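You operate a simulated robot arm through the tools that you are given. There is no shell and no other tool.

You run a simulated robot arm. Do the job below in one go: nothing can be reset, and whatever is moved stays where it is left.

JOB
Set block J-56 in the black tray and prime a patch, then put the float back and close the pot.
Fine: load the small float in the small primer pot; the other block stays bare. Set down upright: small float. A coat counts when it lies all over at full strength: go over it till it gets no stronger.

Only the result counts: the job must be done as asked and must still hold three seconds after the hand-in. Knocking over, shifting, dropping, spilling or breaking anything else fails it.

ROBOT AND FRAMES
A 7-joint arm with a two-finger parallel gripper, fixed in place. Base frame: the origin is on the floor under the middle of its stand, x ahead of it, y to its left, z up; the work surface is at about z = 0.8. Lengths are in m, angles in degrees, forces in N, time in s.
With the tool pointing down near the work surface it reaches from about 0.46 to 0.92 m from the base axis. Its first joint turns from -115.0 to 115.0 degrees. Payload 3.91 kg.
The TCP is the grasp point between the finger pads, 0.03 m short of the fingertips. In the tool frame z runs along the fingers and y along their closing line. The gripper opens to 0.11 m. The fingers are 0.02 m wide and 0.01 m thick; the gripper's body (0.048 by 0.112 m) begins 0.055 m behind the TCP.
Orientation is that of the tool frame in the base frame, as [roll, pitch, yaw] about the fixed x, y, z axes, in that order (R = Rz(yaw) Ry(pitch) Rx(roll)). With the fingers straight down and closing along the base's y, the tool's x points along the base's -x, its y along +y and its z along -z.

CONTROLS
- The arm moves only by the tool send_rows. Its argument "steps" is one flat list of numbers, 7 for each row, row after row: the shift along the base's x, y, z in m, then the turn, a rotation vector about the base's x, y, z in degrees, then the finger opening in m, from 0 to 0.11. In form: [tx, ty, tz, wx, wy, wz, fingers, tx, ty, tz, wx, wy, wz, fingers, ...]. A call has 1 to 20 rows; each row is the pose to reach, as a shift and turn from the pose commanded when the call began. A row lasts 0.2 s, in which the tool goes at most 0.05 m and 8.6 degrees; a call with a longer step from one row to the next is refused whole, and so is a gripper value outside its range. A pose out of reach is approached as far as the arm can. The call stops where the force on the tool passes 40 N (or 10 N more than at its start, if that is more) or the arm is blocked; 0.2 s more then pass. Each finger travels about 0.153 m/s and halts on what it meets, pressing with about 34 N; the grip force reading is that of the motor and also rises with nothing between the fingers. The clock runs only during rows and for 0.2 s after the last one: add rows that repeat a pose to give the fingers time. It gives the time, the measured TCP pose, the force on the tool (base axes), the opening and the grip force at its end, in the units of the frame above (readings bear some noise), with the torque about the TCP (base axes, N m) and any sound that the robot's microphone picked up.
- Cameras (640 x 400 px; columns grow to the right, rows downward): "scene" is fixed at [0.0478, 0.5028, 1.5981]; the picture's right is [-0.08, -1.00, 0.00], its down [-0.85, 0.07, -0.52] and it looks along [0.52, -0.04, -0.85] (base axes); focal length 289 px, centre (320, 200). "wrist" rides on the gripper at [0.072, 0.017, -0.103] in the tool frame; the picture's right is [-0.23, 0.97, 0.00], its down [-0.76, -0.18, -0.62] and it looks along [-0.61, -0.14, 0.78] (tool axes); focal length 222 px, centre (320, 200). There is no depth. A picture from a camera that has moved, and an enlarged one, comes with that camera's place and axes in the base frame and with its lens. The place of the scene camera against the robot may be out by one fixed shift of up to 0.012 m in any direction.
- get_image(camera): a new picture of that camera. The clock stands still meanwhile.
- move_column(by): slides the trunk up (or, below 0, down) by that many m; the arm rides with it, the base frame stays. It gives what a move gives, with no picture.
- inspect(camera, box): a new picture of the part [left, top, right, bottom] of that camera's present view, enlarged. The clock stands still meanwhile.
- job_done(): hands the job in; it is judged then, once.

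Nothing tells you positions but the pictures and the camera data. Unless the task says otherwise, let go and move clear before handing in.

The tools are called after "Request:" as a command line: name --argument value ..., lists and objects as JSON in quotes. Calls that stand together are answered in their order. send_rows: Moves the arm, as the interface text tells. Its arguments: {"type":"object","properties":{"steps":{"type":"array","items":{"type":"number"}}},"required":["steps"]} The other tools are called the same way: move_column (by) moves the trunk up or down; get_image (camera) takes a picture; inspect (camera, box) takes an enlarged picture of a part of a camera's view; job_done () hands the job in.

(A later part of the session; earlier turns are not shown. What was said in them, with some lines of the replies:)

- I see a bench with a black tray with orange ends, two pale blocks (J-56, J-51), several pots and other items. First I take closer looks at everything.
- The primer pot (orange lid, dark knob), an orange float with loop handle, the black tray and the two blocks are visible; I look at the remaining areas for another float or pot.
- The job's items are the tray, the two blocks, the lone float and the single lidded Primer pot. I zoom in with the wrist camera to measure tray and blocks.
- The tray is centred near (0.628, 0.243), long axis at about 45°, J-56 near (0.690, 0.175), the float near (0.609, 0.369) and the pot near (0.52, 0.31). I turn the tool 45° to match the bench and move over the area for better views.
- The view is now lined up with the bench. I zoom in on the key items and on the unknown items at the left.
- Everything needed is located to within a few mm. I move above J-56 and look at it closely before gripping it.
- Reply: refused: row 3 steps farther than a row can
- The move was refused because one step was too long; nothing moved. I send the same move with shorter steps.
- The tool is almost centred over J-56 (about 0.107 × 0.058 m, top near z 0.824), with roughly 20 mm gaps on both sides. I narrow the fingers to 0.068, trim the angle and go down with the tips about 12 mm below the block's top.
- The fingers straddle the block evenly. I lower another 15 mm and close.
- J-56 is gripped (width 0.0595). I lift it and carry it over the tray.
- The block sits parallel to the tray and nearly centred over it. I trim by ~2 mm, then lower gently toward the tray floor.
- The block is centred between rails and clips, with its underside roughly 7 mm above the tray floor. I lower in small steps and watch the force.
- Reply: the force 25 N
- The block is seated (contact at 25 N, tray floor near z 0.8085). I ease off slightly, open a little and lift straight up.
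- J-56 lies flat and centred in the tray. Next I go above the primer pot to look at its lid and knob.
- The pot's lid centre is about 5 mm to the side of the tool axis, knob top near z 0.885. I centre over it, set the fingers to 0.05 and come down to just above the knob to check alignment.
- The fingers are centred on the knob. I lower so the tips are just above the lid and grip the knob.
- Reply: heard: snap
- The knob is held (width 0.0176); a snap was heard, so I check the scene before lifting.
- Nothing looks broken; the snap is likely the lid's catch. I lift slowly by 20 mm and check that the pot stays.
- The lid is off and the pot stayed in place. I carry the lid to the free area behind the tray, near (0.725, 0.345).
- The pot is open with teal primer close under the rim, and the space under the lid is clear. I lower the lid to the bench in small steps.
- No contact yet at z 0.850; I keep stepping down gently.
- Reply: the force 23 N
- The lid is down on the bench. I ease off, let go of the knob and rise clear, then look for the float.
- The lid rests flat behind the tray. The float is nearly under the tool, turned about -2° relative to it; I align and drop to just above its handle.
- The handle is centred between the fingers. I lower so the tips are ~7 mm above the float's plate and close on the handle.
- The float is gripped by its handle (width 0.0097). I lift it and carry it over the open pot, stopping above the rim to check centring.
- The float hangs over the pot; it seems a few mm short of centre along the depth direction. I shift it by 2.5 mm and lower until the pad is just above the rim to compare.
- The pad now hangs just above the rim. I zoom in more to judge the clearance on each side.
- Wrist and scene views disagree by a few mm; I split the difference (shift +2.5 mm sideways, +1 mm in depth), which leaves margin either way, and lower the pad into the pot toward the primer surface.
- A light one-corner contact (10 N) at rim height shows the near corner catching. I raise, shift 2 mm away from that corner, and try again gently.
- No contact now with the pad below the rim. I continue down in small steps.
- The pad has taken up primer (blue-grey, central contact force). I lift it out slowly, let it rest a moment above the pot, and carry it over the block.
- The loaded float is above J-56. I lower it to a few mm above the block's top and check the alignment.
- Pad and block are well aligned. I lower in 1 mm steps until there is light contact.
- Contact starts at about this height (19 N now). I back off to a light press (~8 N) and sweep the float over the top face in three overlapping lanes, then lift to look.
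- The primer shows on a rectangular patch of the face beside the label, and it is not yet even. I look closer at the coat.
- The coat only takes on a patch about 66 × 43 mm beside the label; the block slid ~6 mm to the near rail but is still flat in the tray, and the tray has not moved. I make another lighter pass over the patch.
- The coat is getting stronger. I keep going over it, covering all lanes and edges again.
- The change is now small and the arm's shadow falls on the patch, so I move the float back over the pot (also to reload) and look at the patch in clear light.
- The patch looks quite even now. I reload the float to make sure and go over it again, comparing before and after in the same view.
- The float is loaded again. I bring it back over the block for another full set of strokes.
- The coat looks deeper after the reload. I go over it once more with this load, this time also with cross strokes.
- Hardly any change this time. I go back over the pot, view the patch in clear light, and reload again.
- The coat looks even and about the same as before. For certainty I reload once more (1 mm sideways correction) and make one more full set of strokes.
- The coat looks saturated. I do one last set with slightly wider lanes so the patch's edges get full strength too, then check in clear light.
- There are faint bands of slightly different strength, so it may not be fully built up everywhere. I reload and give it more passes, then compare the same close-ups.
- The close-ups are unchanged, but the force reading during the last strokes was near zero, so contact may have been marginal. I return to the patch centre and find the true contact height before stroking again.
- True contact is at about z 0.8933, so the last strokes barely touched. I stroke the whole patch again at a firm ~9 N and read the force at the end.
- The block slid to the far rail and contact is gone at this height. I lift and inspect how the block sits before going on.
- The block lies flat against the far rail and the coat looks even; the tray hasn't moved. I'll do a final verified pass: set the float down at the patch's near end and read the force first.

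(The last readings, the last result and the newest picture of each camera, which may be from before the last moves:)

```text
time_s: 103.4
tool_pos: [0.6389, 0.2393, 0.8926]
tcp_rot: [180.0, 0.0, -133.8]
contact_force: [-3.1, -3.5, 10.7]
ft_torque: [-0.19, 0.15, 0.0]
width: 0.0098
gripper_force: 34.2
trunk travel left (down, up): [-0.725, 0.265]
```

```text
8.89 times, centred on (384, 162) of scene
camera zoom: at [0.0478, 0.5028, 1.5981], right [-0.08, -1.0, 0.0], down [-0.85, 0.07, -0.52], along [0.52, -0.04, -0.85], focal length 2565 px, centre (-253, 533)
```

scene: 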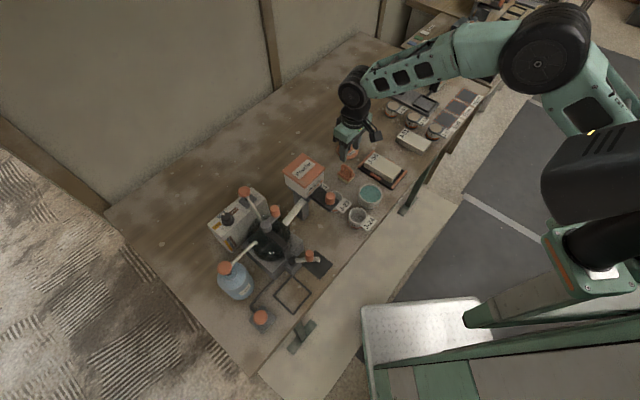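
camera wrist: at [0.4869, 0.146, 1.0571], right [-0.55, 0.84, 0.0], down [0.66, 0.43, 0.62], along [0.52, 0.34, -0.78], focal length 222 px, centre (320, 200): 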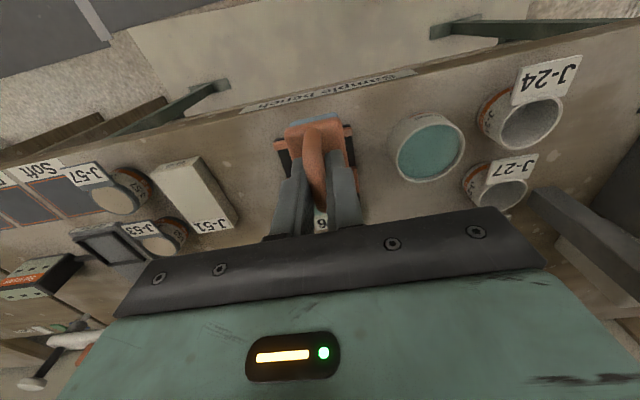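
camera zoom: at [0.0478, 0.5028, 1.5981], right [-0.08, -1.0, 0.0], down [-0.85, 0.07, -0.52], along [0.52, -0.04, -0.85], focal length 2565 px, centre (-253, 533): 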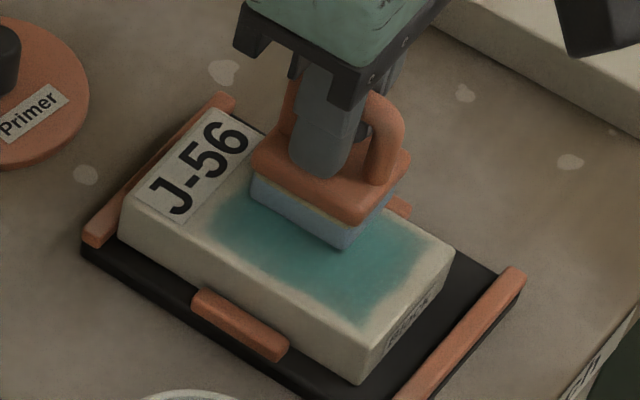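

Request:
send_rows --steps '[0.0095, 0.0099, 0, 0, 0, 0, 0, 0.0006, 0.0186, 0, 0, 0, 0, 0, -0.009, 0.0087, 0, 0, 0, 0, 0, -0.0185, -0.0012, 0, 0, 0, 0, 0, -0.028, -0.0112, 0, 0, 0, 0, 0, -0.0375, -0.0211, 0, 0, 0, 0, 0, -0.0465, -0.0125, 0, 0, 0, 0, 0, -0.037, -0.0026, 0, 0, 0, 0, 0, -0.0275, 0.0074, 0, 0, 0, 0, 0, -0.018, 0.0173, 0, 0, 0, 0, 0, -0.0084, 0.0272, 0, 0, 0, 0, 0, 0.0006, 0.0186, 0, 0, 0, 0, 0, -0.009, 0.0087, 0, 0, 0, 0, 0, -0.0185, -0.0012, 0, 0, 0, 0, 0, -0.028, -0.0112, 0, 0, 0, 0, 0, -0.0375, -0.0211, 0, 0, 0, 0, 0, -0.0285, -0.0298, 0, 0, 0, 0, 0, -0.019, -0.0199, 0, 0, 0, 0, 0, -0.0095, -0.0099, 0, 0, 0, 0, 0, 0, 0, 0, 0, 0, 0, 0]'

Request:
inspect --camera "scene" --box '[362, 140, 407, 185]'

```text
time_s: 107.6
tool_pos: [0.64, 0.2381, 0.892]
tcp_rot: [180.0, 0.0, -133.9]
contact_force: [-5.7, -7.9, 24.0]
ft_torque: [-0.43, 0.29, 0.01]
width: 0.01
gripper_force: 34.2
trunk travel left (down, up): [-0.725, 0.265]
```

```text
8.89 times, centred on (384, 162) of scene
camera zoom: at [0.0478, 0.5028, 1.5981], right [-0.08, -1.0, 0.0], down [-0.85, 0.07, -0.52], along [0.52, -0.04, -0.85], focal length 2565 px, centre (-253, 533)
```

zoom: 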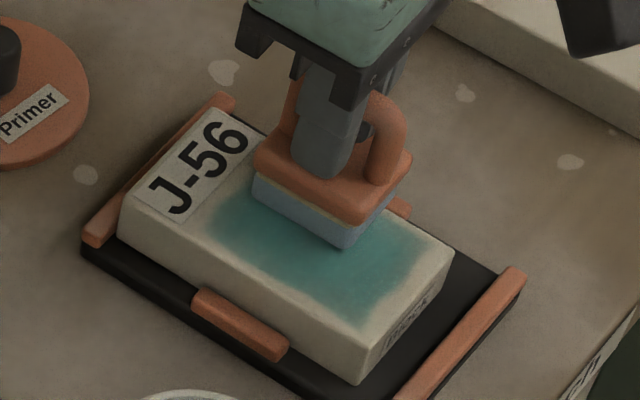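

Contact was firm throughout (up to 24 N). I lift off to the same spot as before and compare the coat.

Request:
send_rows --steps '[0, 0, 0.02, 0, 0, 0, 0, -0.03, -0.018, 0.04, 0, 0, 0, 0, -0.06, -0.035, 0.055, 0, 0, 0, 0, -0.0893, -0.0523, 0.061, 0, 0, 0, 0, -0.0893, -0.0523, 0.061, 0, 0, 0, 0]'

Request:
inspect --camera "scene" --box '[362, 140, 407, 185]'

Request:
inspect --camera "scene" --box '[374, 146, 396, 168]'

```text
time_s: 108.8
tool_pos: [0.5499, 0.1871, 0.9542]
tcp_rot: [-180.0, 0.0, -133.9]
contact_force: [0.8, -0.1, -0.5]
ft_torque: [0.03, -0.01, 0.02]
width: 0.0096
gripper_force: 34.0
trunk travel left (down, up): [-0.725, 0.265]
```

```text
8.89 times, centred on (384, 162) of scene
camera zoom: at [0.0478, 0.5028, 1.5981], right [-0.08, -1.0, 0.0], down [-0.85, 0.07, -0.52], along [0.52, -0.04, -0.85], focal length 2565 px, centre (-253, 533)
```

zoom: 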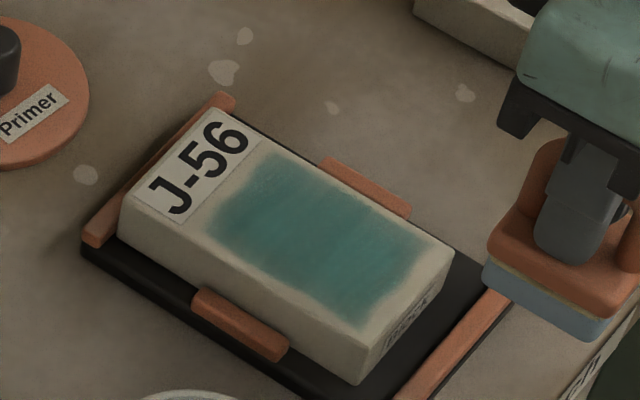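

```text
16.00 times, centred on (385, 157) of scene
camera zoom: at [0.0478, 0.5028, 1.5981], right [-0.08, -1.0, 0.0], down [-0.85, 0.07, -0.52], along [0.52, -0.04, -0.85], focal length 4617 px, centre (-720, 888)
```

zoom: 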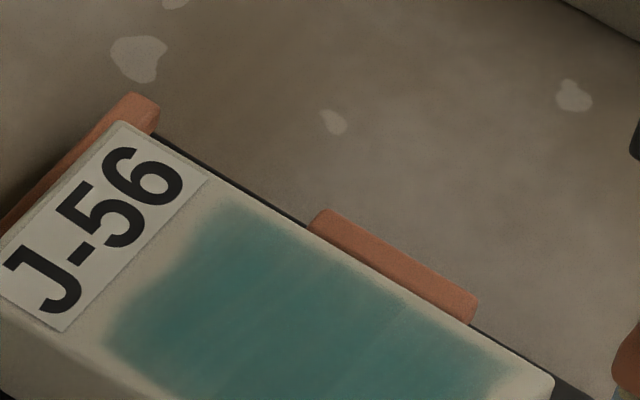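

To settle whether it still strengthens, I reload once more and repeat a firm full pass, then compare this same view.

Request:
send_rows --steps '[-0.0111, 0.0399, 0, 0, 0, -1.1, 0, -0.0223, 0.0799, 0, 0, 0, -2.2, 0, -0.0334, 0.1198, -0.0105, 0, 0, -3.2, 0, -0.0334, 0.1198, -0.0105, 0, 0, -3.2, 0]'

Request:
inspect --camera "wrist" --box '[250, 60, 390, 180]'

Request:
inspect --camera "wrist" --box '[170, 105, 260, 205]'

```text
time_s: 109.8
tool_pos: [0.5171, 0.3063, 0.9433]
tcp_rot: [179.9, -0.1, -137.0]
contact_force: [-0.2, 0.5, 0.0]
ft_torque: [-0.04, -0.01, 0.02]
width: 0.0096
gripper_force: 33.9
trunk travel left (down, up): [-0.725, 0.265]
```

```text
3.33 times, centred on (320, 120) of wrist
camera zoom: at [0.4506, 0.2696, 1.0471], right [-0.5, 0.87, 0.0], down [0.68, 0.39, 0.62], along [0.54, 0.31, -0.78], focal length 740 px, centre (320, 467)
```

zoom: 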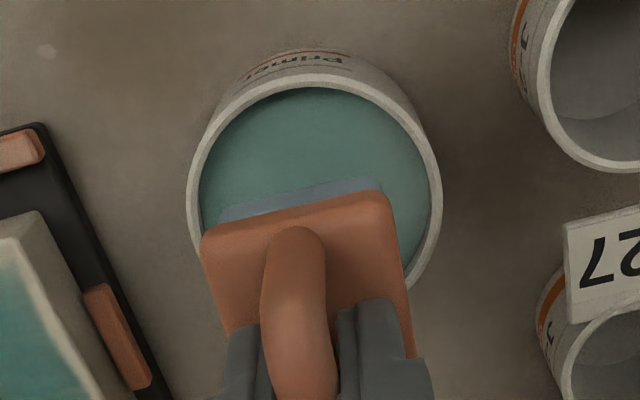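

```text
4.00 times, centred on (215, 155) of wrist
camera zoom: at [0.4506, 0.2696, 1.0471], right [-0.5, 0.87, 0.0], down [0.68, 0.39, 0.62], along [0.54, 0.31, -0.78], focal length 888 px, centre (740, 380)
```

zoom: 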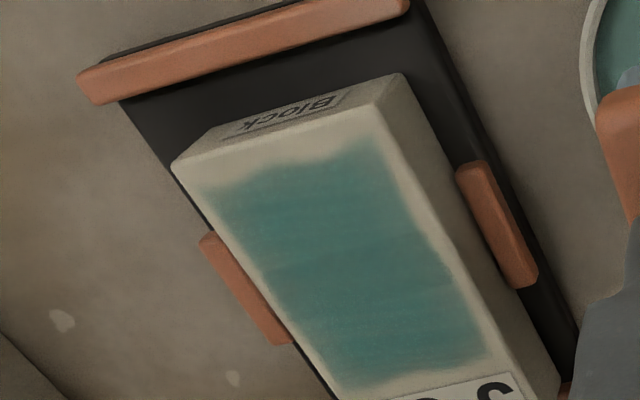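

Request:
send_rows --steps '[0, 0, -0.02, 0, 0, 0, 0, 0, 0, -0.036, 0, 0, 0, 0, 0, 0, -0.042, 0, 0, 0, 0, 0, 0, -0.046, 0, 0, 0, 0]'

```text
time_s: 110.8
tool_pos: [0.5179, 0.3074, 0.8971]
tcp_rot: [-180.0, 0.0, -137.0]
contact_force: [0.4, 1.1, -0.3]
ft_torque: [-0.04, -0.01, 0.0]
width: 0.0095
gripper_force: 34.0
trunk travel left (down, up): [-0.725, 0.265]
```

Request:
send_rows --steps '[0, 0, -0.002, 0, 0, 0, 0, 0, 0, -0.004, 0, 0, 0, 0, 0, 0, -0.0052, 0, 0, 0, 0, 0, 0, -0.0052, 0, 0, 0, 0]'

Request:
send_rows --steps '[0, 0, 0.004, 0, 0, 0, 0, 0, 0, 0.014, 0, 0, 0, 0, 0, 0, 0.03, 0, 0, 0, 0, 0, 0, 0.0512, 0, 0, 0, 0, 0, 0, 0.0512, 0, 0, 0, 0, 0.0235, -0.0243, 0.0512, 0, 0, 0.8, 0, 0.0471, -0.0487, 0.0512, 0, 0, 1.6, 0, 0.0706, -0.073, 0.0512, 0, 0, 2.4, 0, 0.0942, -0.0973, 0.0412, 0, 0, 3.2, 0, 0.0942, -0.0973, 0.02, 0, 0, 3.2, 0, 0.0942, -0.0973, 0.002, 0, 0, 3.2, 0, 0.0942, -0.0973, 0.0007, 0, 0, 3.2, 0, 0.0942, -0.0973, 0.0007, 0, 0, 3.2, 0]'

```text
time_s: 111.8
tool_pos: [0.5179, 0.3073, 0.892]
tcp_rot: [180.0, 0.1, -137.0]
contact_force: [-1.4, -0.9, 4.7]
ft_torque: [-0.04, 0.01, 0.02]
width: 0.0099
gripper_force: 33.8
trunk travel left (down, up): [-0.725, 0.265]
```

```text
time_s: 114.6
tool_pos: [0.6123, 0.2077, 0.8925]
tcp_rot: [-179.9, 0.0, -133.8]
contact_force: [-0.5, -0.7, 7.5]
ft_torque: [0.0, 0.01, 0.0]
width: 0.0098
gripper_force: 34.1
trunk travel left (down, up): [-0.725, 0.265]
```

Request:
send_rows --steps '[0.0095, 0.0099, 0, 0, 0, 0, 0, 0.019, 0.0199, 0, 0, 0, 0, 0, 0.0285, 0.0298, 0, 0, 0, 0, 0, 0.0381, 0.0397, 0, 0, 0, 0, 0, 0.0291, 0.0484, 0, 0, 0, 0, 0, 0.0195, 0.0385, 0, 0, 0, 0, 0, 0.01, 0.0286, 0, 0, 0, 0, 0, 0.0005, 0.0186, 0, 0, 0, 0, 0, -0.009, 0.0087, 0, 0, 0, 0, 0, -0.018, 0.0173, 0, 0, 0, 0, 0, -0.0085, 0.0272, 0, 0, 0, 0, 0, 0.001, 0.0372, 0, 0, 0, 0, 0, 0.0105, 0.0471, 0, 0, 0, 0, 0, 0.0201, 0.057, 0, 0, 0, 0, 0, 0.0291, 0.0484, 0, 0, 0, 0, 0, 0.0195, 0.0385, 0, 0, 0, 0, 0, 0.01, 0.0286, 0, 0, 0, 0, 0, 0.0005, 0.0186, 0, 0, 0, 0, 0, -0.009, 0.0087, 0, 0, 0, 0, 0, 0, 0, 0, 0, 0, 0, 0]'

Request:
send_rows --steps '[0.0095, 0.0099, 0, 0, 0, 0, 0, 0.019, 0.0199, 0, 0, 0, 0, 0, 0.0285, 0.0298, 0, 0, 0, 0, 0, 0.0285, 0.0298, 0.02, 0, 0, 0, 0, 0, 0.01, 0.04, 0, 0, 0, 0, -0.03, -0.006, 0.055, 0, 0, 0, 0, -0.0608, -0.0225, 0.061, 0, 0, 0, 0, -0.0608, -0.0225, 0.061, 0, 0, 0, 0]'

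Request:
inspect --camera "scene" --box '[362, 140, 407, 185]'

Request:
inspect --camera "scene" --box '[374, 146, 396, 168]'

```text
time_s: 118.8
tool_pos: [0.6089, 0.2099, 0.8931]
tcp_rot: [179.9, -0.1, -133.7]
contact_force: [-5.1, 1.5, 14.9]
ft_torque: [0.24, 0.13, 0.06]
width: 0.0097
gripper_force: 34.1
trunk travel left (down, up): [-0.725, 0.265]
```

```text
time_s: 120.6
tool_pos: [0.5501, 0.1867, 0.9519]
tcp_rot: [-180.0, 0.0, -133.8]
contact_force: [0.9, -0.5, -0.3]
ft_torque: [0.0, 0.0, -0.02]
width: 0.0097
gripper_force: 33.7
trunk travel left (down, up): [-0.725, 0.265]
```

```text
8.89 times, centred on (384, 162) of scene
camera zoom: at [0.0478, 0.5028, 1.5981], right [-0.08, -1.0, 0.0], down [-0.85, 0.07, -0.52], along [0.52, -0.04, -0.85], focal length 2565 px, centre (-253, 533)
```

zoom: 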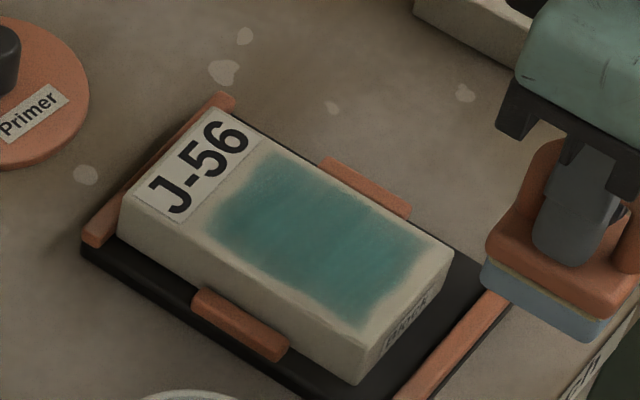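

```text
16.00 times, centred on (385, 157) of scene
camera zoom: at [0.0478, 0.5028, 1.5981], right [-0.08, -1.0, 0.0], down [-0.85, 0.07, -0.52], along [0.52, -0.04, -0.85], focal length 4617 px, centre (-720, 888)
```

zoom: 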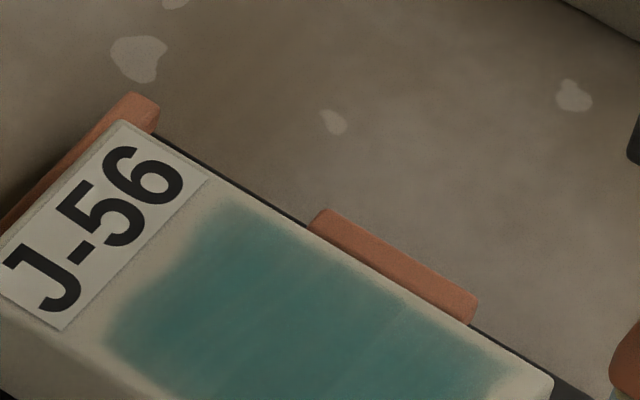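

No change from the previous view, so the coat is at full strength. Now I return the float to its home spot at (0.612, 0.371), stopping above it first.

Request:
send_rows --steps '[0.0121, 0.0368, 0, 0, 0, -0.7, 0, 0.0241, 0.0735, 0, 0, 0, -1.4, 0, 0.0362, 0.1103, 0, 0, 0, -2.0, 0, 0.0482, 0.147, 0, 0, 0, -2.6, 0, 0.0603, 0.1838, 0, 0, 0, -3.2, 0, 0.0603, 0.1838, -0.04, 0, 0, -3.2, 0, 0.0603, 0.1838, -0.07, 0, 0, -3.2, 0, 0.0603, 0.1838, -0.085, 0, 0, -3.2, 0, 0.0603, 0.1838, -0.085, 0, 0, -3.2, 0]'

Request:
inspect --camera "scene" --box '[320, 140, 380, 200]'

Request:
inspect --camera "wrist" --box '[240, 60, 400, 220]'

```text
time_s: 122.6
tool_pos: [0.611, 0.3715, 0.8691]
tcp_rot: [179.9, 0.0, -137.1]
contact_force: [-0.4, 0.4, -0.9]
ft_torque: [0.0, -0.01, -0.02]
width: 0.0099
gripper_force: 34.1
trunk travel left (down, up): [-0.725, 0.265]
```

```text
6.67 times, centred on (350, 170) of scene
camera zoom: at [0.0478, 0.5028, 1.5981], right [-0.08, -1.0, 0.0], down [-0.85, 0.07, -0.52], along [0.52, -0.04, -0.85], focal length 1924 px, centre (120, 400)
```

zoom: 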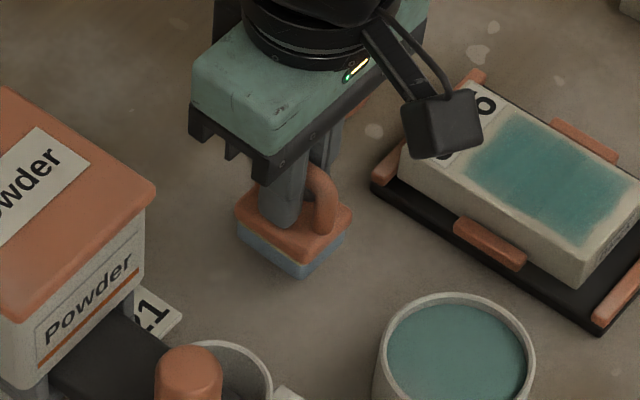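

```text
2.50 times, centred on (320, 140) of wrist
camera zoom: at [0.5455, 0.3338, 0.9721], right [-0.5, 0.87, 0.0], down [0.68, 0.39, 0.62], along [0.54, 0.31, -0.78], focal length 555 px, centre (320, 350)
```

zoom: 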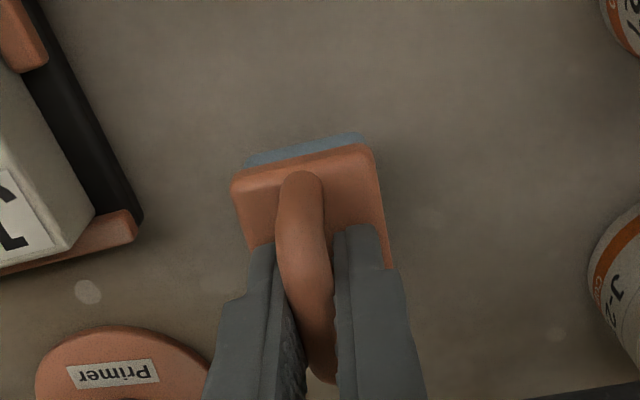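

The float is over its home spot, level. I lower it to the bench in small steps.

Request:
send_rows --steps '[0, 0, -0.004, 0, 0, 0, 0, 0, 0, -0.007, 0, 0, 0, 0, 0, 0, -0.0085, 0, 0, 0, 0, 0, 0, -0.0085, 0, 0, 0, 0]'

Request:
send_rows --steps '[0, 0, -0.0007, 0, 0, 0, 0, 0, 0, -0.0007, 0, 0, 0, 0]'

```text
time_s: 123.6
tool_pos: [0.611, 0.3717, 0.8591]
tcp_rot: [-180.0, -0.1, -137.0]
contact_force: [0.1, -0.5, -1.0]
ft_torque: [0.0, 0.0, -0.02]
width: 0.0099
gripper_force: 33.9
trunk travel left (down, up): [-0.725, 0.265]
```

```text
time_s: 124.2
tool_pos: [0.6105, 0.371, 0.858]
tcp_rot: [180.0, 0.0, -137.0]
contact_force: [-0.8, -0.3, -0.4]
ft_torque: [-0.01, 0.02, -0.01]
width: 0.0098
gripper_force: 34.1
trunk travel left (down, up): [-0.725, 0.265]
```

Request:
send_rows --steps '[0, 0, -0.0006, 0, 0, 0, 0, 0, 0, -0.0006, 0, 0, 0, 0]'

Request:
send_rows --steps '[0, 0, -0.0006, 0, 0, 0, 0, 0, 0, -0.0006, 0, 0, 0, 0]'

```text
time_s: 124.8
tool_pos: [0.6111, 0.369, 0.8579]
tcp_rot: [-180.0, 0.0, -137.0]
contact_force: [0.1, 0.9, -0.9]
ft_torque: [0.03, 0.02, 0.0]
width: 0.0097
gripper_force: 33.9
trunk travel left (down, up): [-0.725, 0.265]
```

```text
time_s: 125.4
tool_pos: [0.6109, 0.371, 0.8587]
tcp_rot: [-180.0, 0.0, -137.0]
contact_force: [-0.3, 0.1, 2.4]
ft_torque: [0.02, -0.04, 0.02]
width: 0.0097
gripper_force: 34.2
trunk travel left (down, up): [-0.725, 0.265]
```

Light contact is reached. I press a touch more, open the fingers gently and rise straight up.

Request:
send_rows --steps '[0, 0, -0.0004, 0, 0, 0, 0, 0, 0, -0.0004, 0, 0, 0, 0.012, 0, 0, -0.0004, 0, 0, 0, 0.02, 0, 0, -0.0004, 0, 0, 0, 0.036, 0, 0, -0.0004, 0, 0, 0, 0.036, 0, 0, 0.02, 0, 0, 0, 0.036, 0, 0, 0.05, 0, 0, 0, 0.04, 0, 0, 0.09, 0, 0, 0, 0.04, 0, 0, 0.09, 0, 0, 0, 0.04]'

Request:
inspect --camera "scene" --box '[320, 130, 400, 210]'

Request:
get_image --camera "wrist"

Request:
inspect --camera "wrist" --box '[240, 60, 400, 220]'

```text
time_s: 127.4
tool_pos: [0.6123, 0.3702, 0.9492]
tcp_rot: [179.9, -0.1, -137.0]
contact_force: [0.6, 0.1, -0.1]
ft_torque: [0.05, -0.02, 0.02]
width: 0.0401
gripper_force: 0.1
trunk travel left (down, up): [-0.725, 0.265]
```

```text
5.00 times, centred on (360, 170) of scene
camera zoom: at [0.0478, 0.5028, 1.5981], right [-0.08, -1.0, 0.0], down [-0.85, 0.07, -0.52], along [0.52, -0.04, -0.85], focal length 1443 px, centre (120, 350)
```

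zoom: 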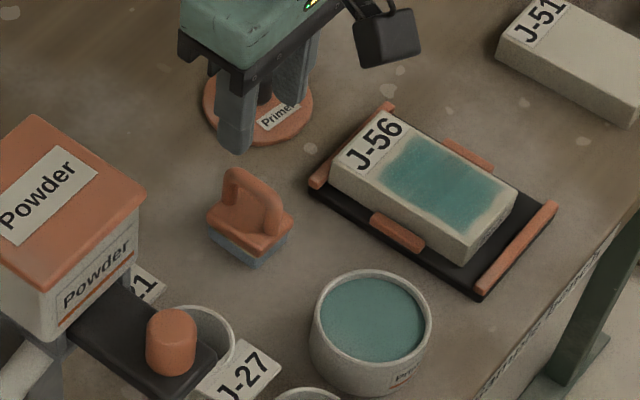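

```text
taken
camera wrist: at [0.5457, 0.3328, 1.0524], right [-0.5, 0.87, 0.0], down [0.68, 0.39, 0.62], along [0.54, 0.31, -0.78], focal length 222 px, centre (320, 200)
```

wrist: 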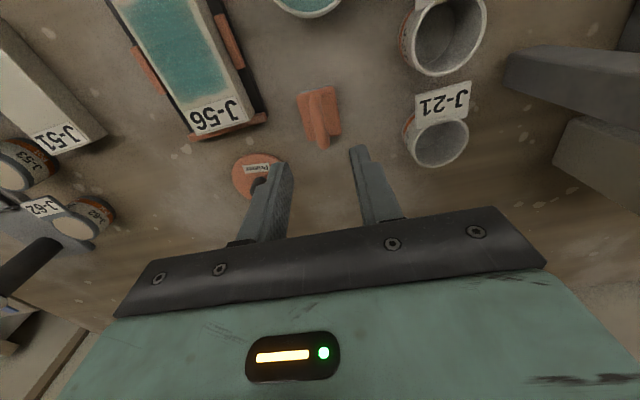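

```text
2.50 times, centred on (320, 140) of wrist
camera zoom: at [0.5457, 0.3328, 1.0524], right [-0.5, 0.87, 0.0], down [0.68, 0.39, 0.62], along [0.54, 0.31, -0.78], focal length 555 px, centre (320, 350)
```

zoom: 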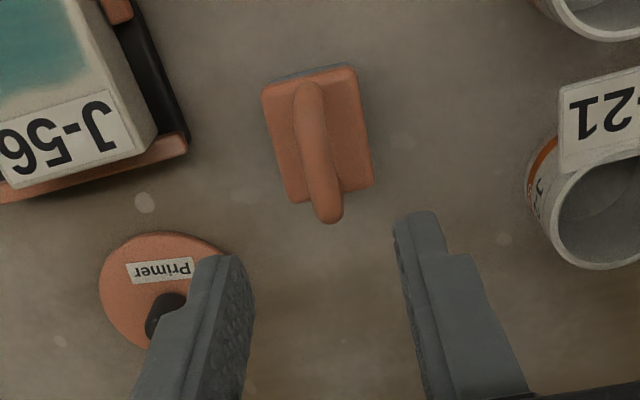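

The float stands upright at its home. Next I go over the lid and check the alignment on its knob.

Request:
send_rows --steps '[0.0378, -0.0086, 0, 0, 0, 0.7, 0.05, 0.0755, -0.0171, 0, 0, 0, 1.4, 0.05, 0.1133, -0.0257, -0.02, 0, 0, 2, 0.05, 0.1133, -0.0257, -0.055, 0, 0, 2, 0.05, 0.1133, -0.0257, -0.055, 0, 0, 2, 0.05]'

Request:
inspect --camera "wrist" --box '[220, 40, 420, 220]'

Request:
inspect --camera "scene" --box '[315, 90, 385, 160]'

```text
time_s: 128.6
tool_pos: [0.7254, 0.3456, 0.892]
tcp_rot: [-179.9, 0.0, -135.1]
contact_force: [-0.4, -0.6, -0.9]
ft_torque: [0.01, -0.01, 0.02]
width: 0.0504
gripper_force: 0.0
trunk travel left (down, up): [-0.725, 0.265]
```

```text
2.22 times, centred on (320, 130) of wrist
camera zoom: at [0.661, 0.3056, 0.9961], right [-0.53, 0.85, 0.0], down [0.66, 0.41, 0.62], along [0.53, 0.33, -0.78], focal length 494 px, centre (320, 356)
```

zoom: 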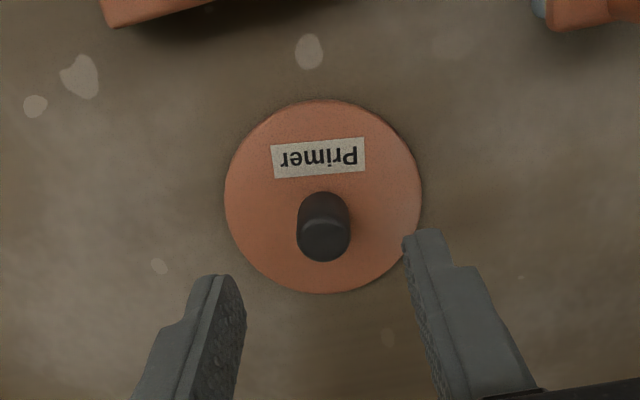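

```text
5.71 times, centred on (350, 125) of scene
camera zoom: at [0.0478, 0.5028, 1.5981], right [-0.08, -1.0, 0.0], down [-0.85, 0.07, -0.52], along [0.52, -0.04, -0.85], focal length 1649 px, centre (149, 629)
```

zoom: 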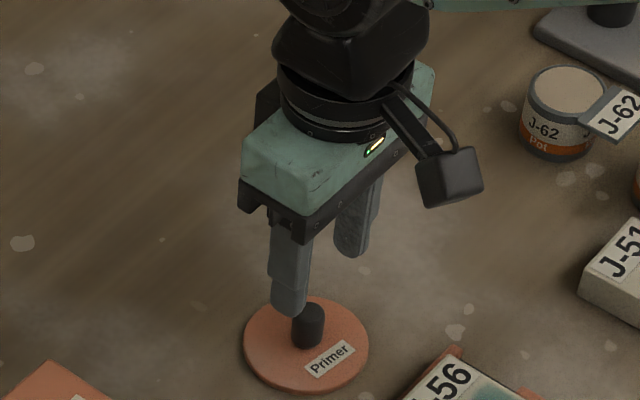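

The knob is centred. I lower to the same grip height as before and close on it.

Request:
send_rows --steps '[0, 0, -0.025, 0, 0, 0, 0.05, 0, 0, -0.0445, 0, 0, 0, 0.05, 0, 0, -0.0465, 0, 0, 0, 0.05, 0, 0, -0.0465, 0, 0, 0, 0.025, 0, 0, -0.0465, 0, 0, 0, 0.005, 0, 0, -0.0465, 0, 0, 0, 0.005, 0, 0, -0.0465, 0, 0, 0, 0.005]'

Request:
inspect --camera "wrist" --box '[220, 40, 420, 220]'

```text
time_s: 130.2
tool_pos: [0.7235, 0.3461, 0.8469]
tcp_rot: [179.9, -0.1, -134.9]
contact_force: [-1.6, -0.1, 0.4]
ft_torque: [0.0, -0.02, 0.0]
width: 0.0183
gripper_force: 33.9
trunk travel left (down, up): [-0.725, 0.265]
```

```text
2.22 times, centred on (320, 130) of wrist
camera zoom: at [0.6601, 0.306, 0.9499], right [-0.53, 0.85, 0.0], down [0.66, 0.41, 0.62], along [0.53, 0.33, -0.78], focal length 494 px, centre (320, 356)
```

zoom: 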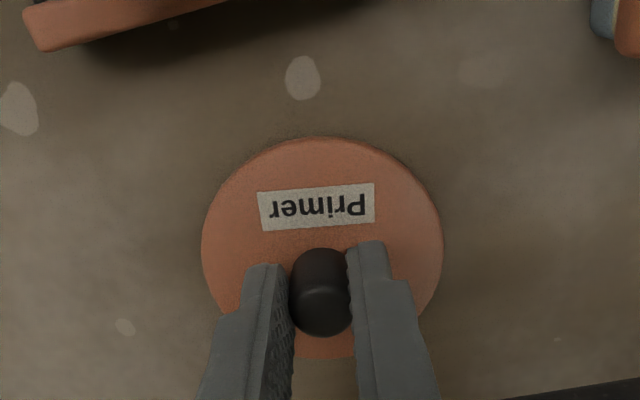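

The lid is held just as before. I lift it and carry it back over the pot, stopping above the rim.

Request:
send_rows --steps '[0, 0, 0.01, 0, 0, 0, 0.005, 0, 0, 0.04, 0, 0, 0, 0.005, 0, 0, 0.08, 0, 0, 0, 0.005, 0, 0, 0.105, 0, 0, 0, 0.005, -0.0421, -0.0084, 0.105, 0, 0, 0, 0.005, -0.0841, -0.0169, 0.105, 0, 0, 0, 0.005, -0.1262, -0.0253, 0.105, 0, 0, 0, 0.005, -0.1682, -0.0338, 0.105, 0, 0, 0, 0.005, -0.2103, -0.0422, 0.1, 0, 0, 0, 0.005, -0.2103, -0.0422, 0.08, 0, 0, 0, 0.005, -0.2103, -0.0422, 0.07, 0, 0, 0, 0.005, -0.2103, -0.0422, 0.07, 0, 0, 0, 0.005]'

Request:
inspect --camera "wrist" --box '[220, 40, 420, 220]'

Request:
inspect --camera "scene" --box '[345, 165, 400, 220]'

```text
time_s: 132.8
tool_pos: [0.514, 0.3025, 0.9174]
tcp_rot: [-179.9, 0.1, -135.0]
contact_force: [-0.8, -0.6, -0.1]
ft_torque: [0.03, -0.01, 0.02]
width: 0.0182
gripper_force: 34.1
trunk travel left (down, up): [-0.725, 0.265]
```

```text
2.22 times, centred on (320, 130) of wrist
camera zoom: at [0.4502, 0.2628, 1.0199], right [-0.53, 0.85, 0.0], down [0.66, 0.41, 0.62], along [0.53, 0.33, -0.78], focal length 494 px, centre (320, 356)
```

zoom: 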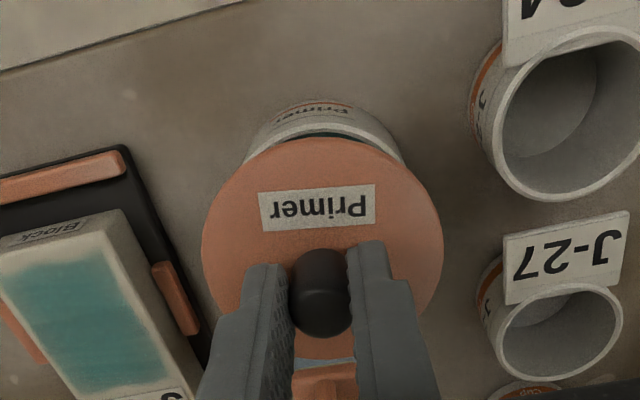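

```text
7.27 times, centred on (372, 192) of scene
camera zoom: at [0.0478, 0.5028, 1.5981], right [-0.08, -1.0, 0.0], down [-0.85, 0.07, -0.52], along [0.52, -0.04, -0.85], focal length 2099 px, centre (-62, 254)
```

zoom: 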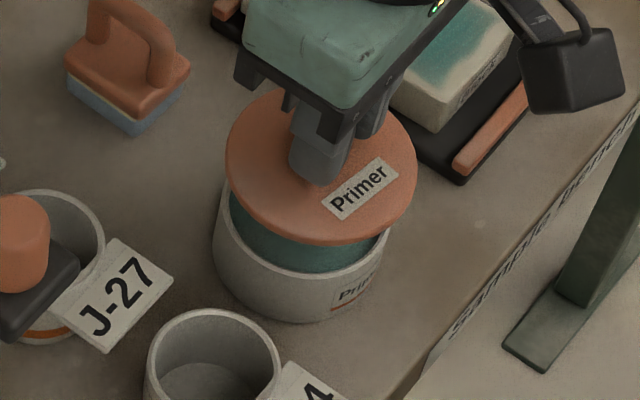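

The lid is above the pot. I lower to several mm above the rim and check its fit.

Request:
send_rows --steps '[0, 0, -0.012, 0, 0, 0, 0.005, 0, 0, -0.023, 0, 0, 0, 0.005, 0, 0, -0.023, 0, 0, 0, 0.005]'

Request:
inspect --camera "wrist" --box '[260, 60, 390, 190]'

Request:
inspect --camera "scene" --box '[352, 172, 392, 212]'

```text
time_s: 133.6
tool_pos: [0.5152, 0.3026, 0.8925]
tcp_rot: [180.0, 0.0, -134.9]
contact_force: [-0.1, 1.0, 0.4]
ft_torque: [-0.01, 0.01, 0.02]
width: 0.0183
gripper_force: 34.0
trunk travel left (down, up): [-0.725, 0.265]
```

```text
3.08 times, centred on (325, 125) of wrist
camera zoom: at [0.4498, 0.263, 0.9968], right [-0.53, 0.85, 0.0], down [0.66, 0.41, 0.62], along [0.53, 0.33, -0.78], focal length 684 px, centre (305, 431)
```

zoom: 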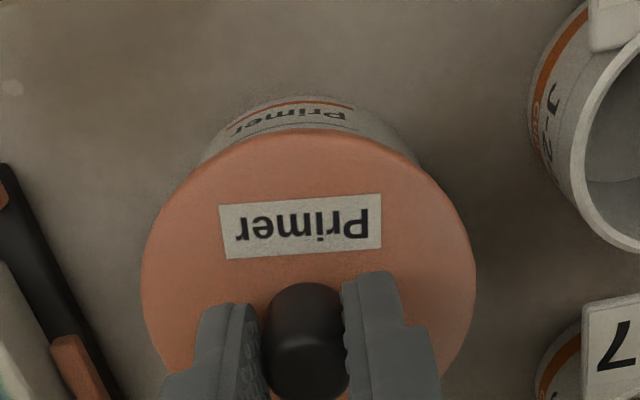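

```text
10.00 times, centred on (372, 192) of scene
camera zoom: at [0.0478, 0.5028, 1.5981], right [-0.08, -1.0, 0.0], down [-0.85, 0.07, -0.52], along [0.52, -0.04, -0.85], focal length 2886 px, centre (-200, 280)
```

zoom: 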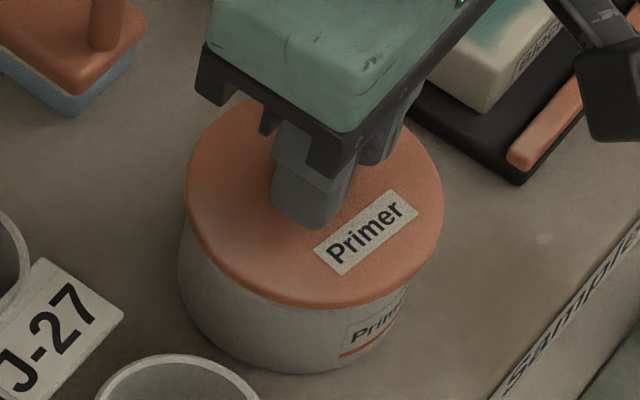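

The lid is well centred over the pot. I lower it onto the rim step by step and press gently.

Request:
send_rows --steps '[0, 0, -0.003, 0, 0, 0, 0.005, 0, 0, -0.0055, 0, 0, 0, 0.005, 0, 0, -0.0066, 0, 0, 0, 0.005, 0, 0, -0.0066, 0, 0, 0, 0.005]'

Request:
inspect --camera "scene" --box '[352, 172, 392, 212]'

```text
time_s: 134.6
tool_pos: [0.5139, 0.3021, 0.8858]
tcp_rot: [-179.9, 0.0, -135.0]
contact_force: [-0.1, -1.1, -0.3]
ft_torque: [-0.04, 0.01, 0.03]
width: 0.0183
gripper_force: 34.2
trunk travel left (down, up): [-0.725, 0.265]
```

```text
10.00 times, centred on (372, 192) of scene
camera zoom: at [0.0478, 0.5028, 1.5981], right [-0.08, -1.0, 0.0], down [-0.85, 0.07, -0.52], along [0.52, -0.04, -0.85], focal length 2886 px, centre (-200, 280)
```

zoom: 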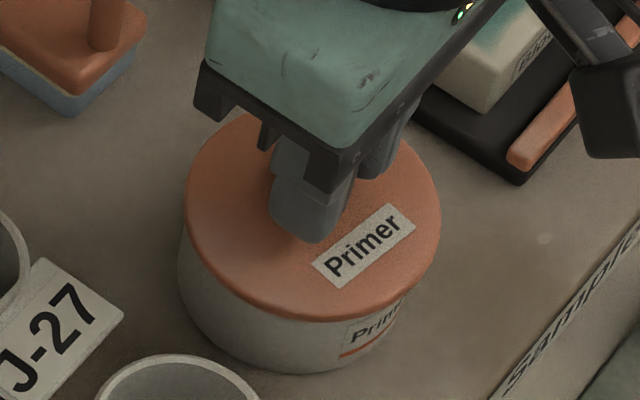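

Request:
send_rows --steps '[0, 0, -0.0008, 0, 0, 0, 0.005, 0, 0, -0.0008, 0, 0, 0, 0.005]'

Request:
send_rows --steps '[0, 0, -0.0008, 0, 0, 0, 0.005, 0, 0, -0.0008, 0, 0, 0, 0.005]'

Request:
send_rows --steps '[0, 0, -0.0006, 0, 0, 0, 0.005, 0, 0, -0.0006, 0, 0, 0, 0.005]'

```text
time_s: 135.2
tool_pos: [0.5151, 0.3023, 0.8857]
tcp_rot: [-180.0, 0.1, -134.9]
contact_force: [4.6, 0.9, 9.6]
ft_torque: [-0.13, 0.02, 0.06]
width: 0.0184
gripper_force: 33.9
trunk travel left (down, up): [-0.725, 0.265]
heard: snap
```

```text
time_s: 135.8
tool_pos: [0.515, 0.3027, 0.8858]
tcp_rot: [-180.0, 0.2, -135.1]
contact_force: [7.2, 0.4, 23.5]
ft_torque: [-0.03, -0.16, 0.01]
width: 0.0186
gripper_force: 33.9
trunk travel left (down, up): [-0.725, 0.265]
```

```text
time_s: 136.4
tool_pos: [0.5153, 0.3032, 0.885]
tcp_rot: [180.0, 0.1, -135.0]
contact_force: [8.9, 1.0, 23.2]
ft_torque: [0.12, -0.33, 0.02]
width: 0.0182
gripper_force: 34.2
trunk travel left (down, up): [-0.725, 0.265]
```

The snap tells that the lid is on. I ease the pressure, release the knob and rise clear.

Request:
send_rows --steps '[0, 0, 0.0014, 0, 0, 0, 0.005, 0, 0, 0.0014, 0, 0, 0, 0.02, 0, 0, 0.0014, 0, 0, 0, 0.035, 0, 0, 0.0014, 0, 0, 0, 0.05, 0, 0, 0.002, 0, 0, 0, 0.05, 0, 0, 0.03, 0, 0, 0, 0.05, 0, 0, 0.07, 0, 0, 0, 0.05, 0, 0, 0.115, 0, 0, 0, 0.05, 0, 0, 0.115, 0, 0, 0, 0.05]'

Request:
get_image --camera "wrist"

Request:
inspect --camera "scene" --box '[330, 140, 420, 220]'

Request:
inspect --camera "scene" --box '[352, 172, 392, 212]'

```text
time_s: 138.4
tool_pos: [0.5134, 0.3024, 1.0]
tcp_rot: [-179.9, -0.2, -134.9]
contact_force: [-1.0, -0.3, 0.2]
ft_torque: [0.03, 0.01, -0.01]
width: 0.0502
gripper_force: 0.1
trunk travel left (down, up): [-0.725, 0.265]
```

```text
taken
camera wrist: at [0.4488, 0.2632, 1.1035], right [-0.53, 0.85, 0.0], down [0.66, 0.41, 0.62], along [0.53, 0.33, -0.78], focal length 222 px, centre (320, 200)
```

wrist: 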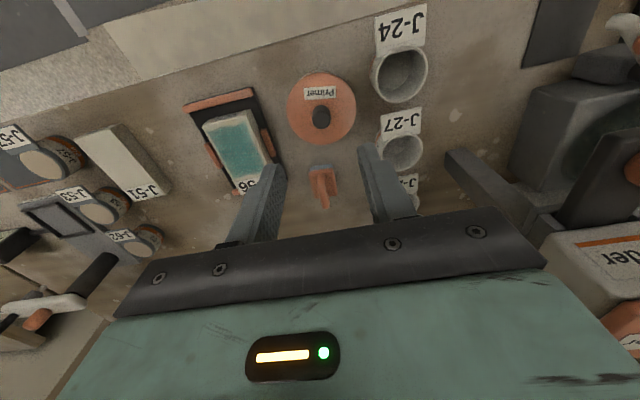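

```text
5.00 times, centred on (375, 180) of scene
camera zoom: at [0.0478, 0.5028, 1.5981], right [-0.08, -1.0, 0.0], down [-0.85, 0.07, -0.52], along [0.52, -0.04, -0.85], focal length 1443 px, centre (45, 300)
```

zoom: 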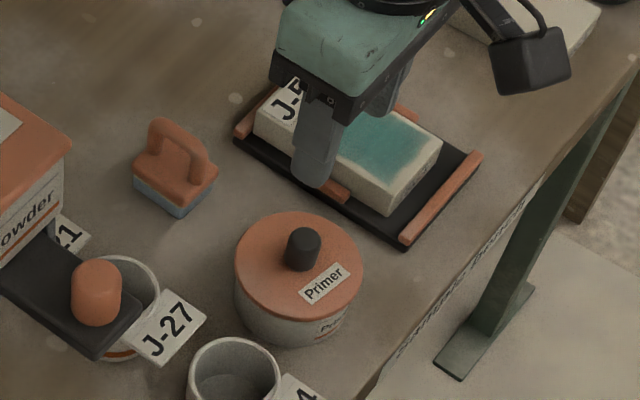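

```text
10.00 times, centred on (372, 192) of scene
camera zoom: at [0.0478, 0.5028, 1.5981], right [-0.08, -1.0, 0.0], down [-0.85, 0.07, -0.52], along [0.52, -0.04, -0.85], focal length 2886 px, centre (-200, 280)
```

zoom: 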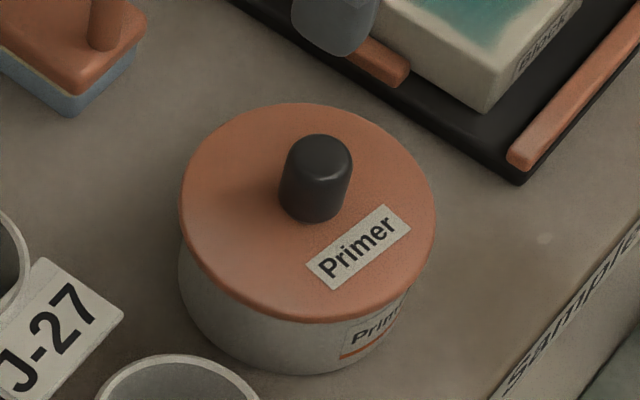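

The pot is closed and the lid sits square. I move the arm back up to its starting area and take a final look at everything.

Request:
send_rows --steps '[0, 0, 0.04, 0, 0, 0, 0.05, 0, 0, 0.08, 0, 0, 0, 0.05, 0.03, -0.024, 0.09, 0, 0, 0, 0.05, 0.06, -0.048, 0.1, 0, 0, 0, 0.05, 0.09, -0.1, 0.1, 0, 0, 0, 0.05]'

Request:
get_image --camera "scene"

Request:
get_image --camera "wrist"

```text
refused: row 5 steps farther than a row can; nothing moved
```

```text
taken
```

scene: 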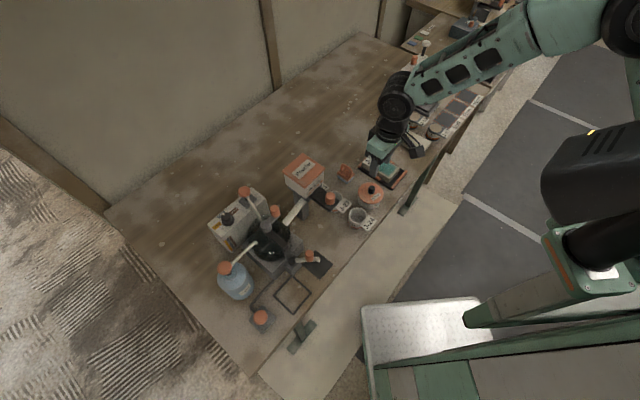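

```text
taken
camera wrist: at [0.4488, 0.2632, 1.1035], right [-0.53, 0.85, 0.0], down [0.66, 0.41, 0.62], along [0.53, 0.33, -0.78], focal length 222 px, centre (320, 200)
```

wrist: 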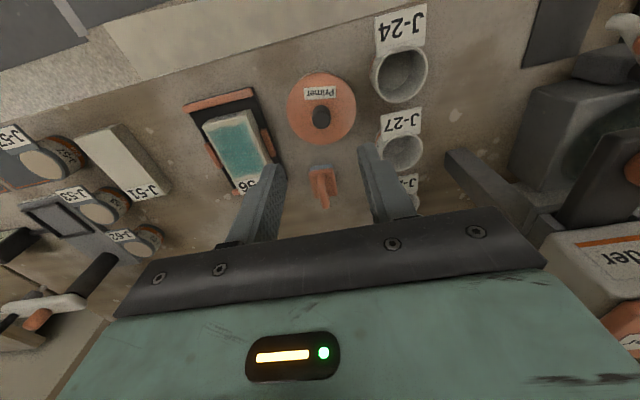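

The last step was too long and the call was refused. I resend it with shorter steps.

Request:
send_rows --steps '[0, 0, 0.04, 0, 0, 0, 0.05, 0, 0, 0.08, 0, 0, 0, 0.05, 0.03, -0.024, 0.09, 0, 0, 0, 0.05, 0.06, -0.048, 0.1, 0, 0, 0, 0.05, 0.08, -0.08, 0.1, 0, 0, 0, 0.05, 0.09, -0.1, 0.1, 0, 0, 0, 0.05, 0.09, -0.1, 0.1, 0, 0, 0, 0.05]'

Request:
get_image --camera "scene"

Request:
get_image --camera "wrist"

Request:
inspect --camera "scene" --box '[330, 130, 420, 220]'

```text
time_s: 140.0
tool_pos: [0.6032, 0.2022, 1.1015]
tcp_rot: [-179.9, 0.0, -135.0]
contact_force: [0.0, 0.2, -0.8]
ft_torque: [0.0, 0.01, 0.01]
width: 0.0499
gripper_force: 0.0
trunk travel left (down, up): [-0.725, 0.265]
```

```text
taken
```

scene: 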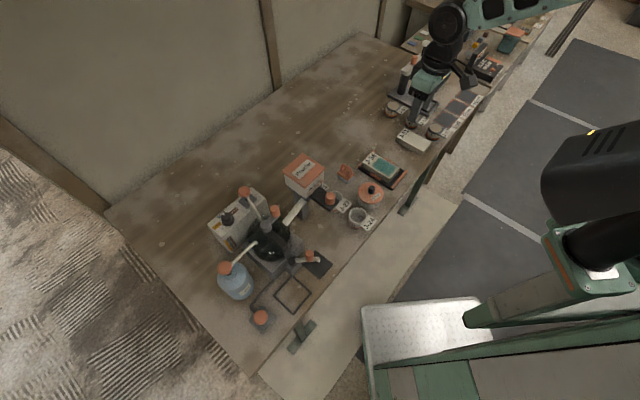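

```text
taken
camera wrist: at [0.5392, 0.1628, 1.2042], right [-0.53, 0.85, 0.0], down [0.66, 0.41, 0.62], along [0.53, 0.33, -0.78], focal length 222 px, centre (320, 200)
```

wrist: 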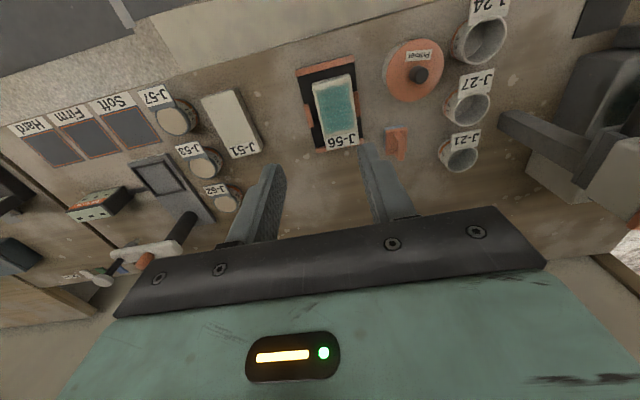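

```text
4.44 times, centred on (375, 175) of scene
camera zoom: at [0.0478, 0.5028, 1.5981], right [-0.08, -1.0, 0.0], down [-0.85, 0.07, -0.52], along [0.52, -0.04, -0.85], focal length 1282 px, centre (76, 311)
```

zoom: 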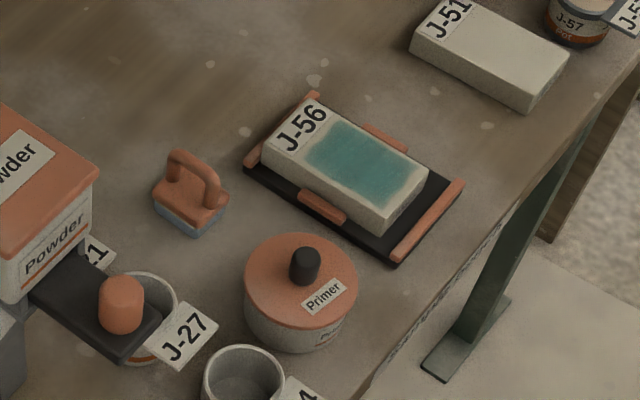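

Request:
inspect --camera "wrist" --box '[285, 50, 385, 160]'

Request:
inspect --camera "scene" --box '[362, 145, 407, 190]'

Request:
inspect --camera "wrist" --box '[370, 20, 510, 180]'

```text
3.64 times, centred on (335, 105) of wrist
camera zoom: at [0.5392, 0.1628, 1.2042], right [-0.53, 0.85, 0.0], down [0.66, 0.41, 0.62], along [0.53, 0.33, -0.78], focal length 808 px, centre (266, 546)
```

zoom: 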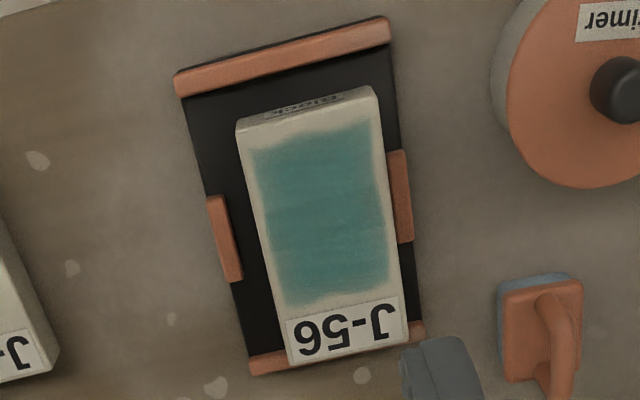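

```text
8.89 times, centred on (384, 168) of scene
camera zoom: at [0.0478, 0.5028, 1.5981], right [-0.08, -1.0, 0.0], down [-0.85, 0.07, -0.52], along [0.52, -0.04, -0.85], focal length 2565 px, centre (-253, 489)
```

zoom: 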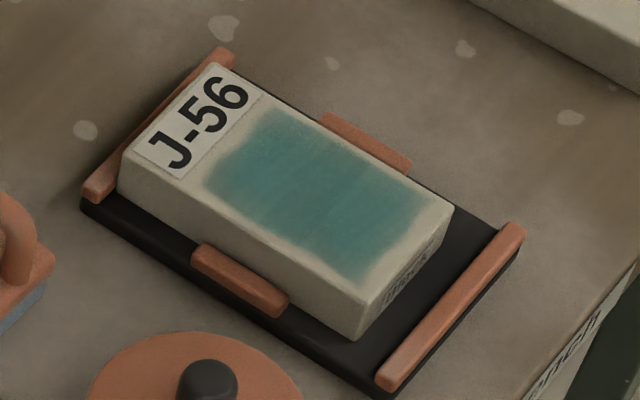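

```text
2.50 times, centred on (440, 100) of wrist
camera zoom: at [0.5392, 0.1628, 1.2042], right [-0.53, 0.85, 0.0], down [0.66, 0.41, 0.62], along [0.53, 0.33, -0.78], focal length 555 px, centre (20, 450)
```

zoom: 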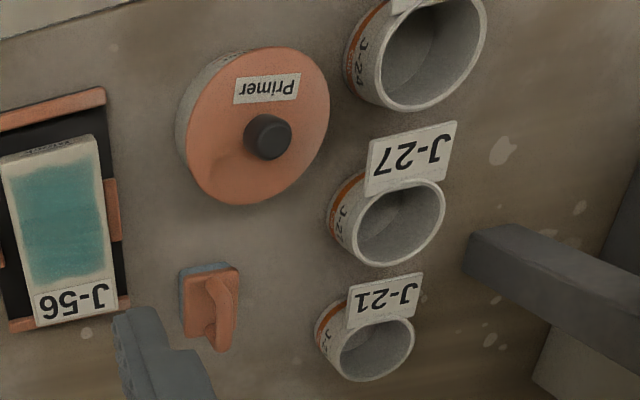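

J-56 lies flat in the black tray with an even coat on its patch, and J-51 is still bare. The float stands upright back at its place, and the primer pot's lid is on with a snap. The gripper is empty and clear, so I hand the job in.

Request:
job_done

```text
The job is handed in.
```

I've handed the job in. In the last pictures J-56 lies flat in the black tray with its patch primed, and J-51 is still bare.

- **Coat:** I loaded the small float from the primer pot and reloaded it several times. Early passes at a light press barely touched in places, so I repeated them with firm contact. The last reload and full pass showed no further change, so I take the coat to be at full strength. The primer only takes on an area of about 66 × 43 mm beside the label; the label and the block's edges stay bare.
- **Block position:** J-56 slid a few mm in the tray while I worked the float. It now sits against the far end rail, still flat and inside the rails. The tray did not move.
- **Float:** It stands upright where it was at the start.
- **Pot:** The lid is back on and I heard it snap shut. On the first dip the float's corner touched the rim at about 10 N. The pot showed no visible shift.

The gripper is empty and clear of everything.
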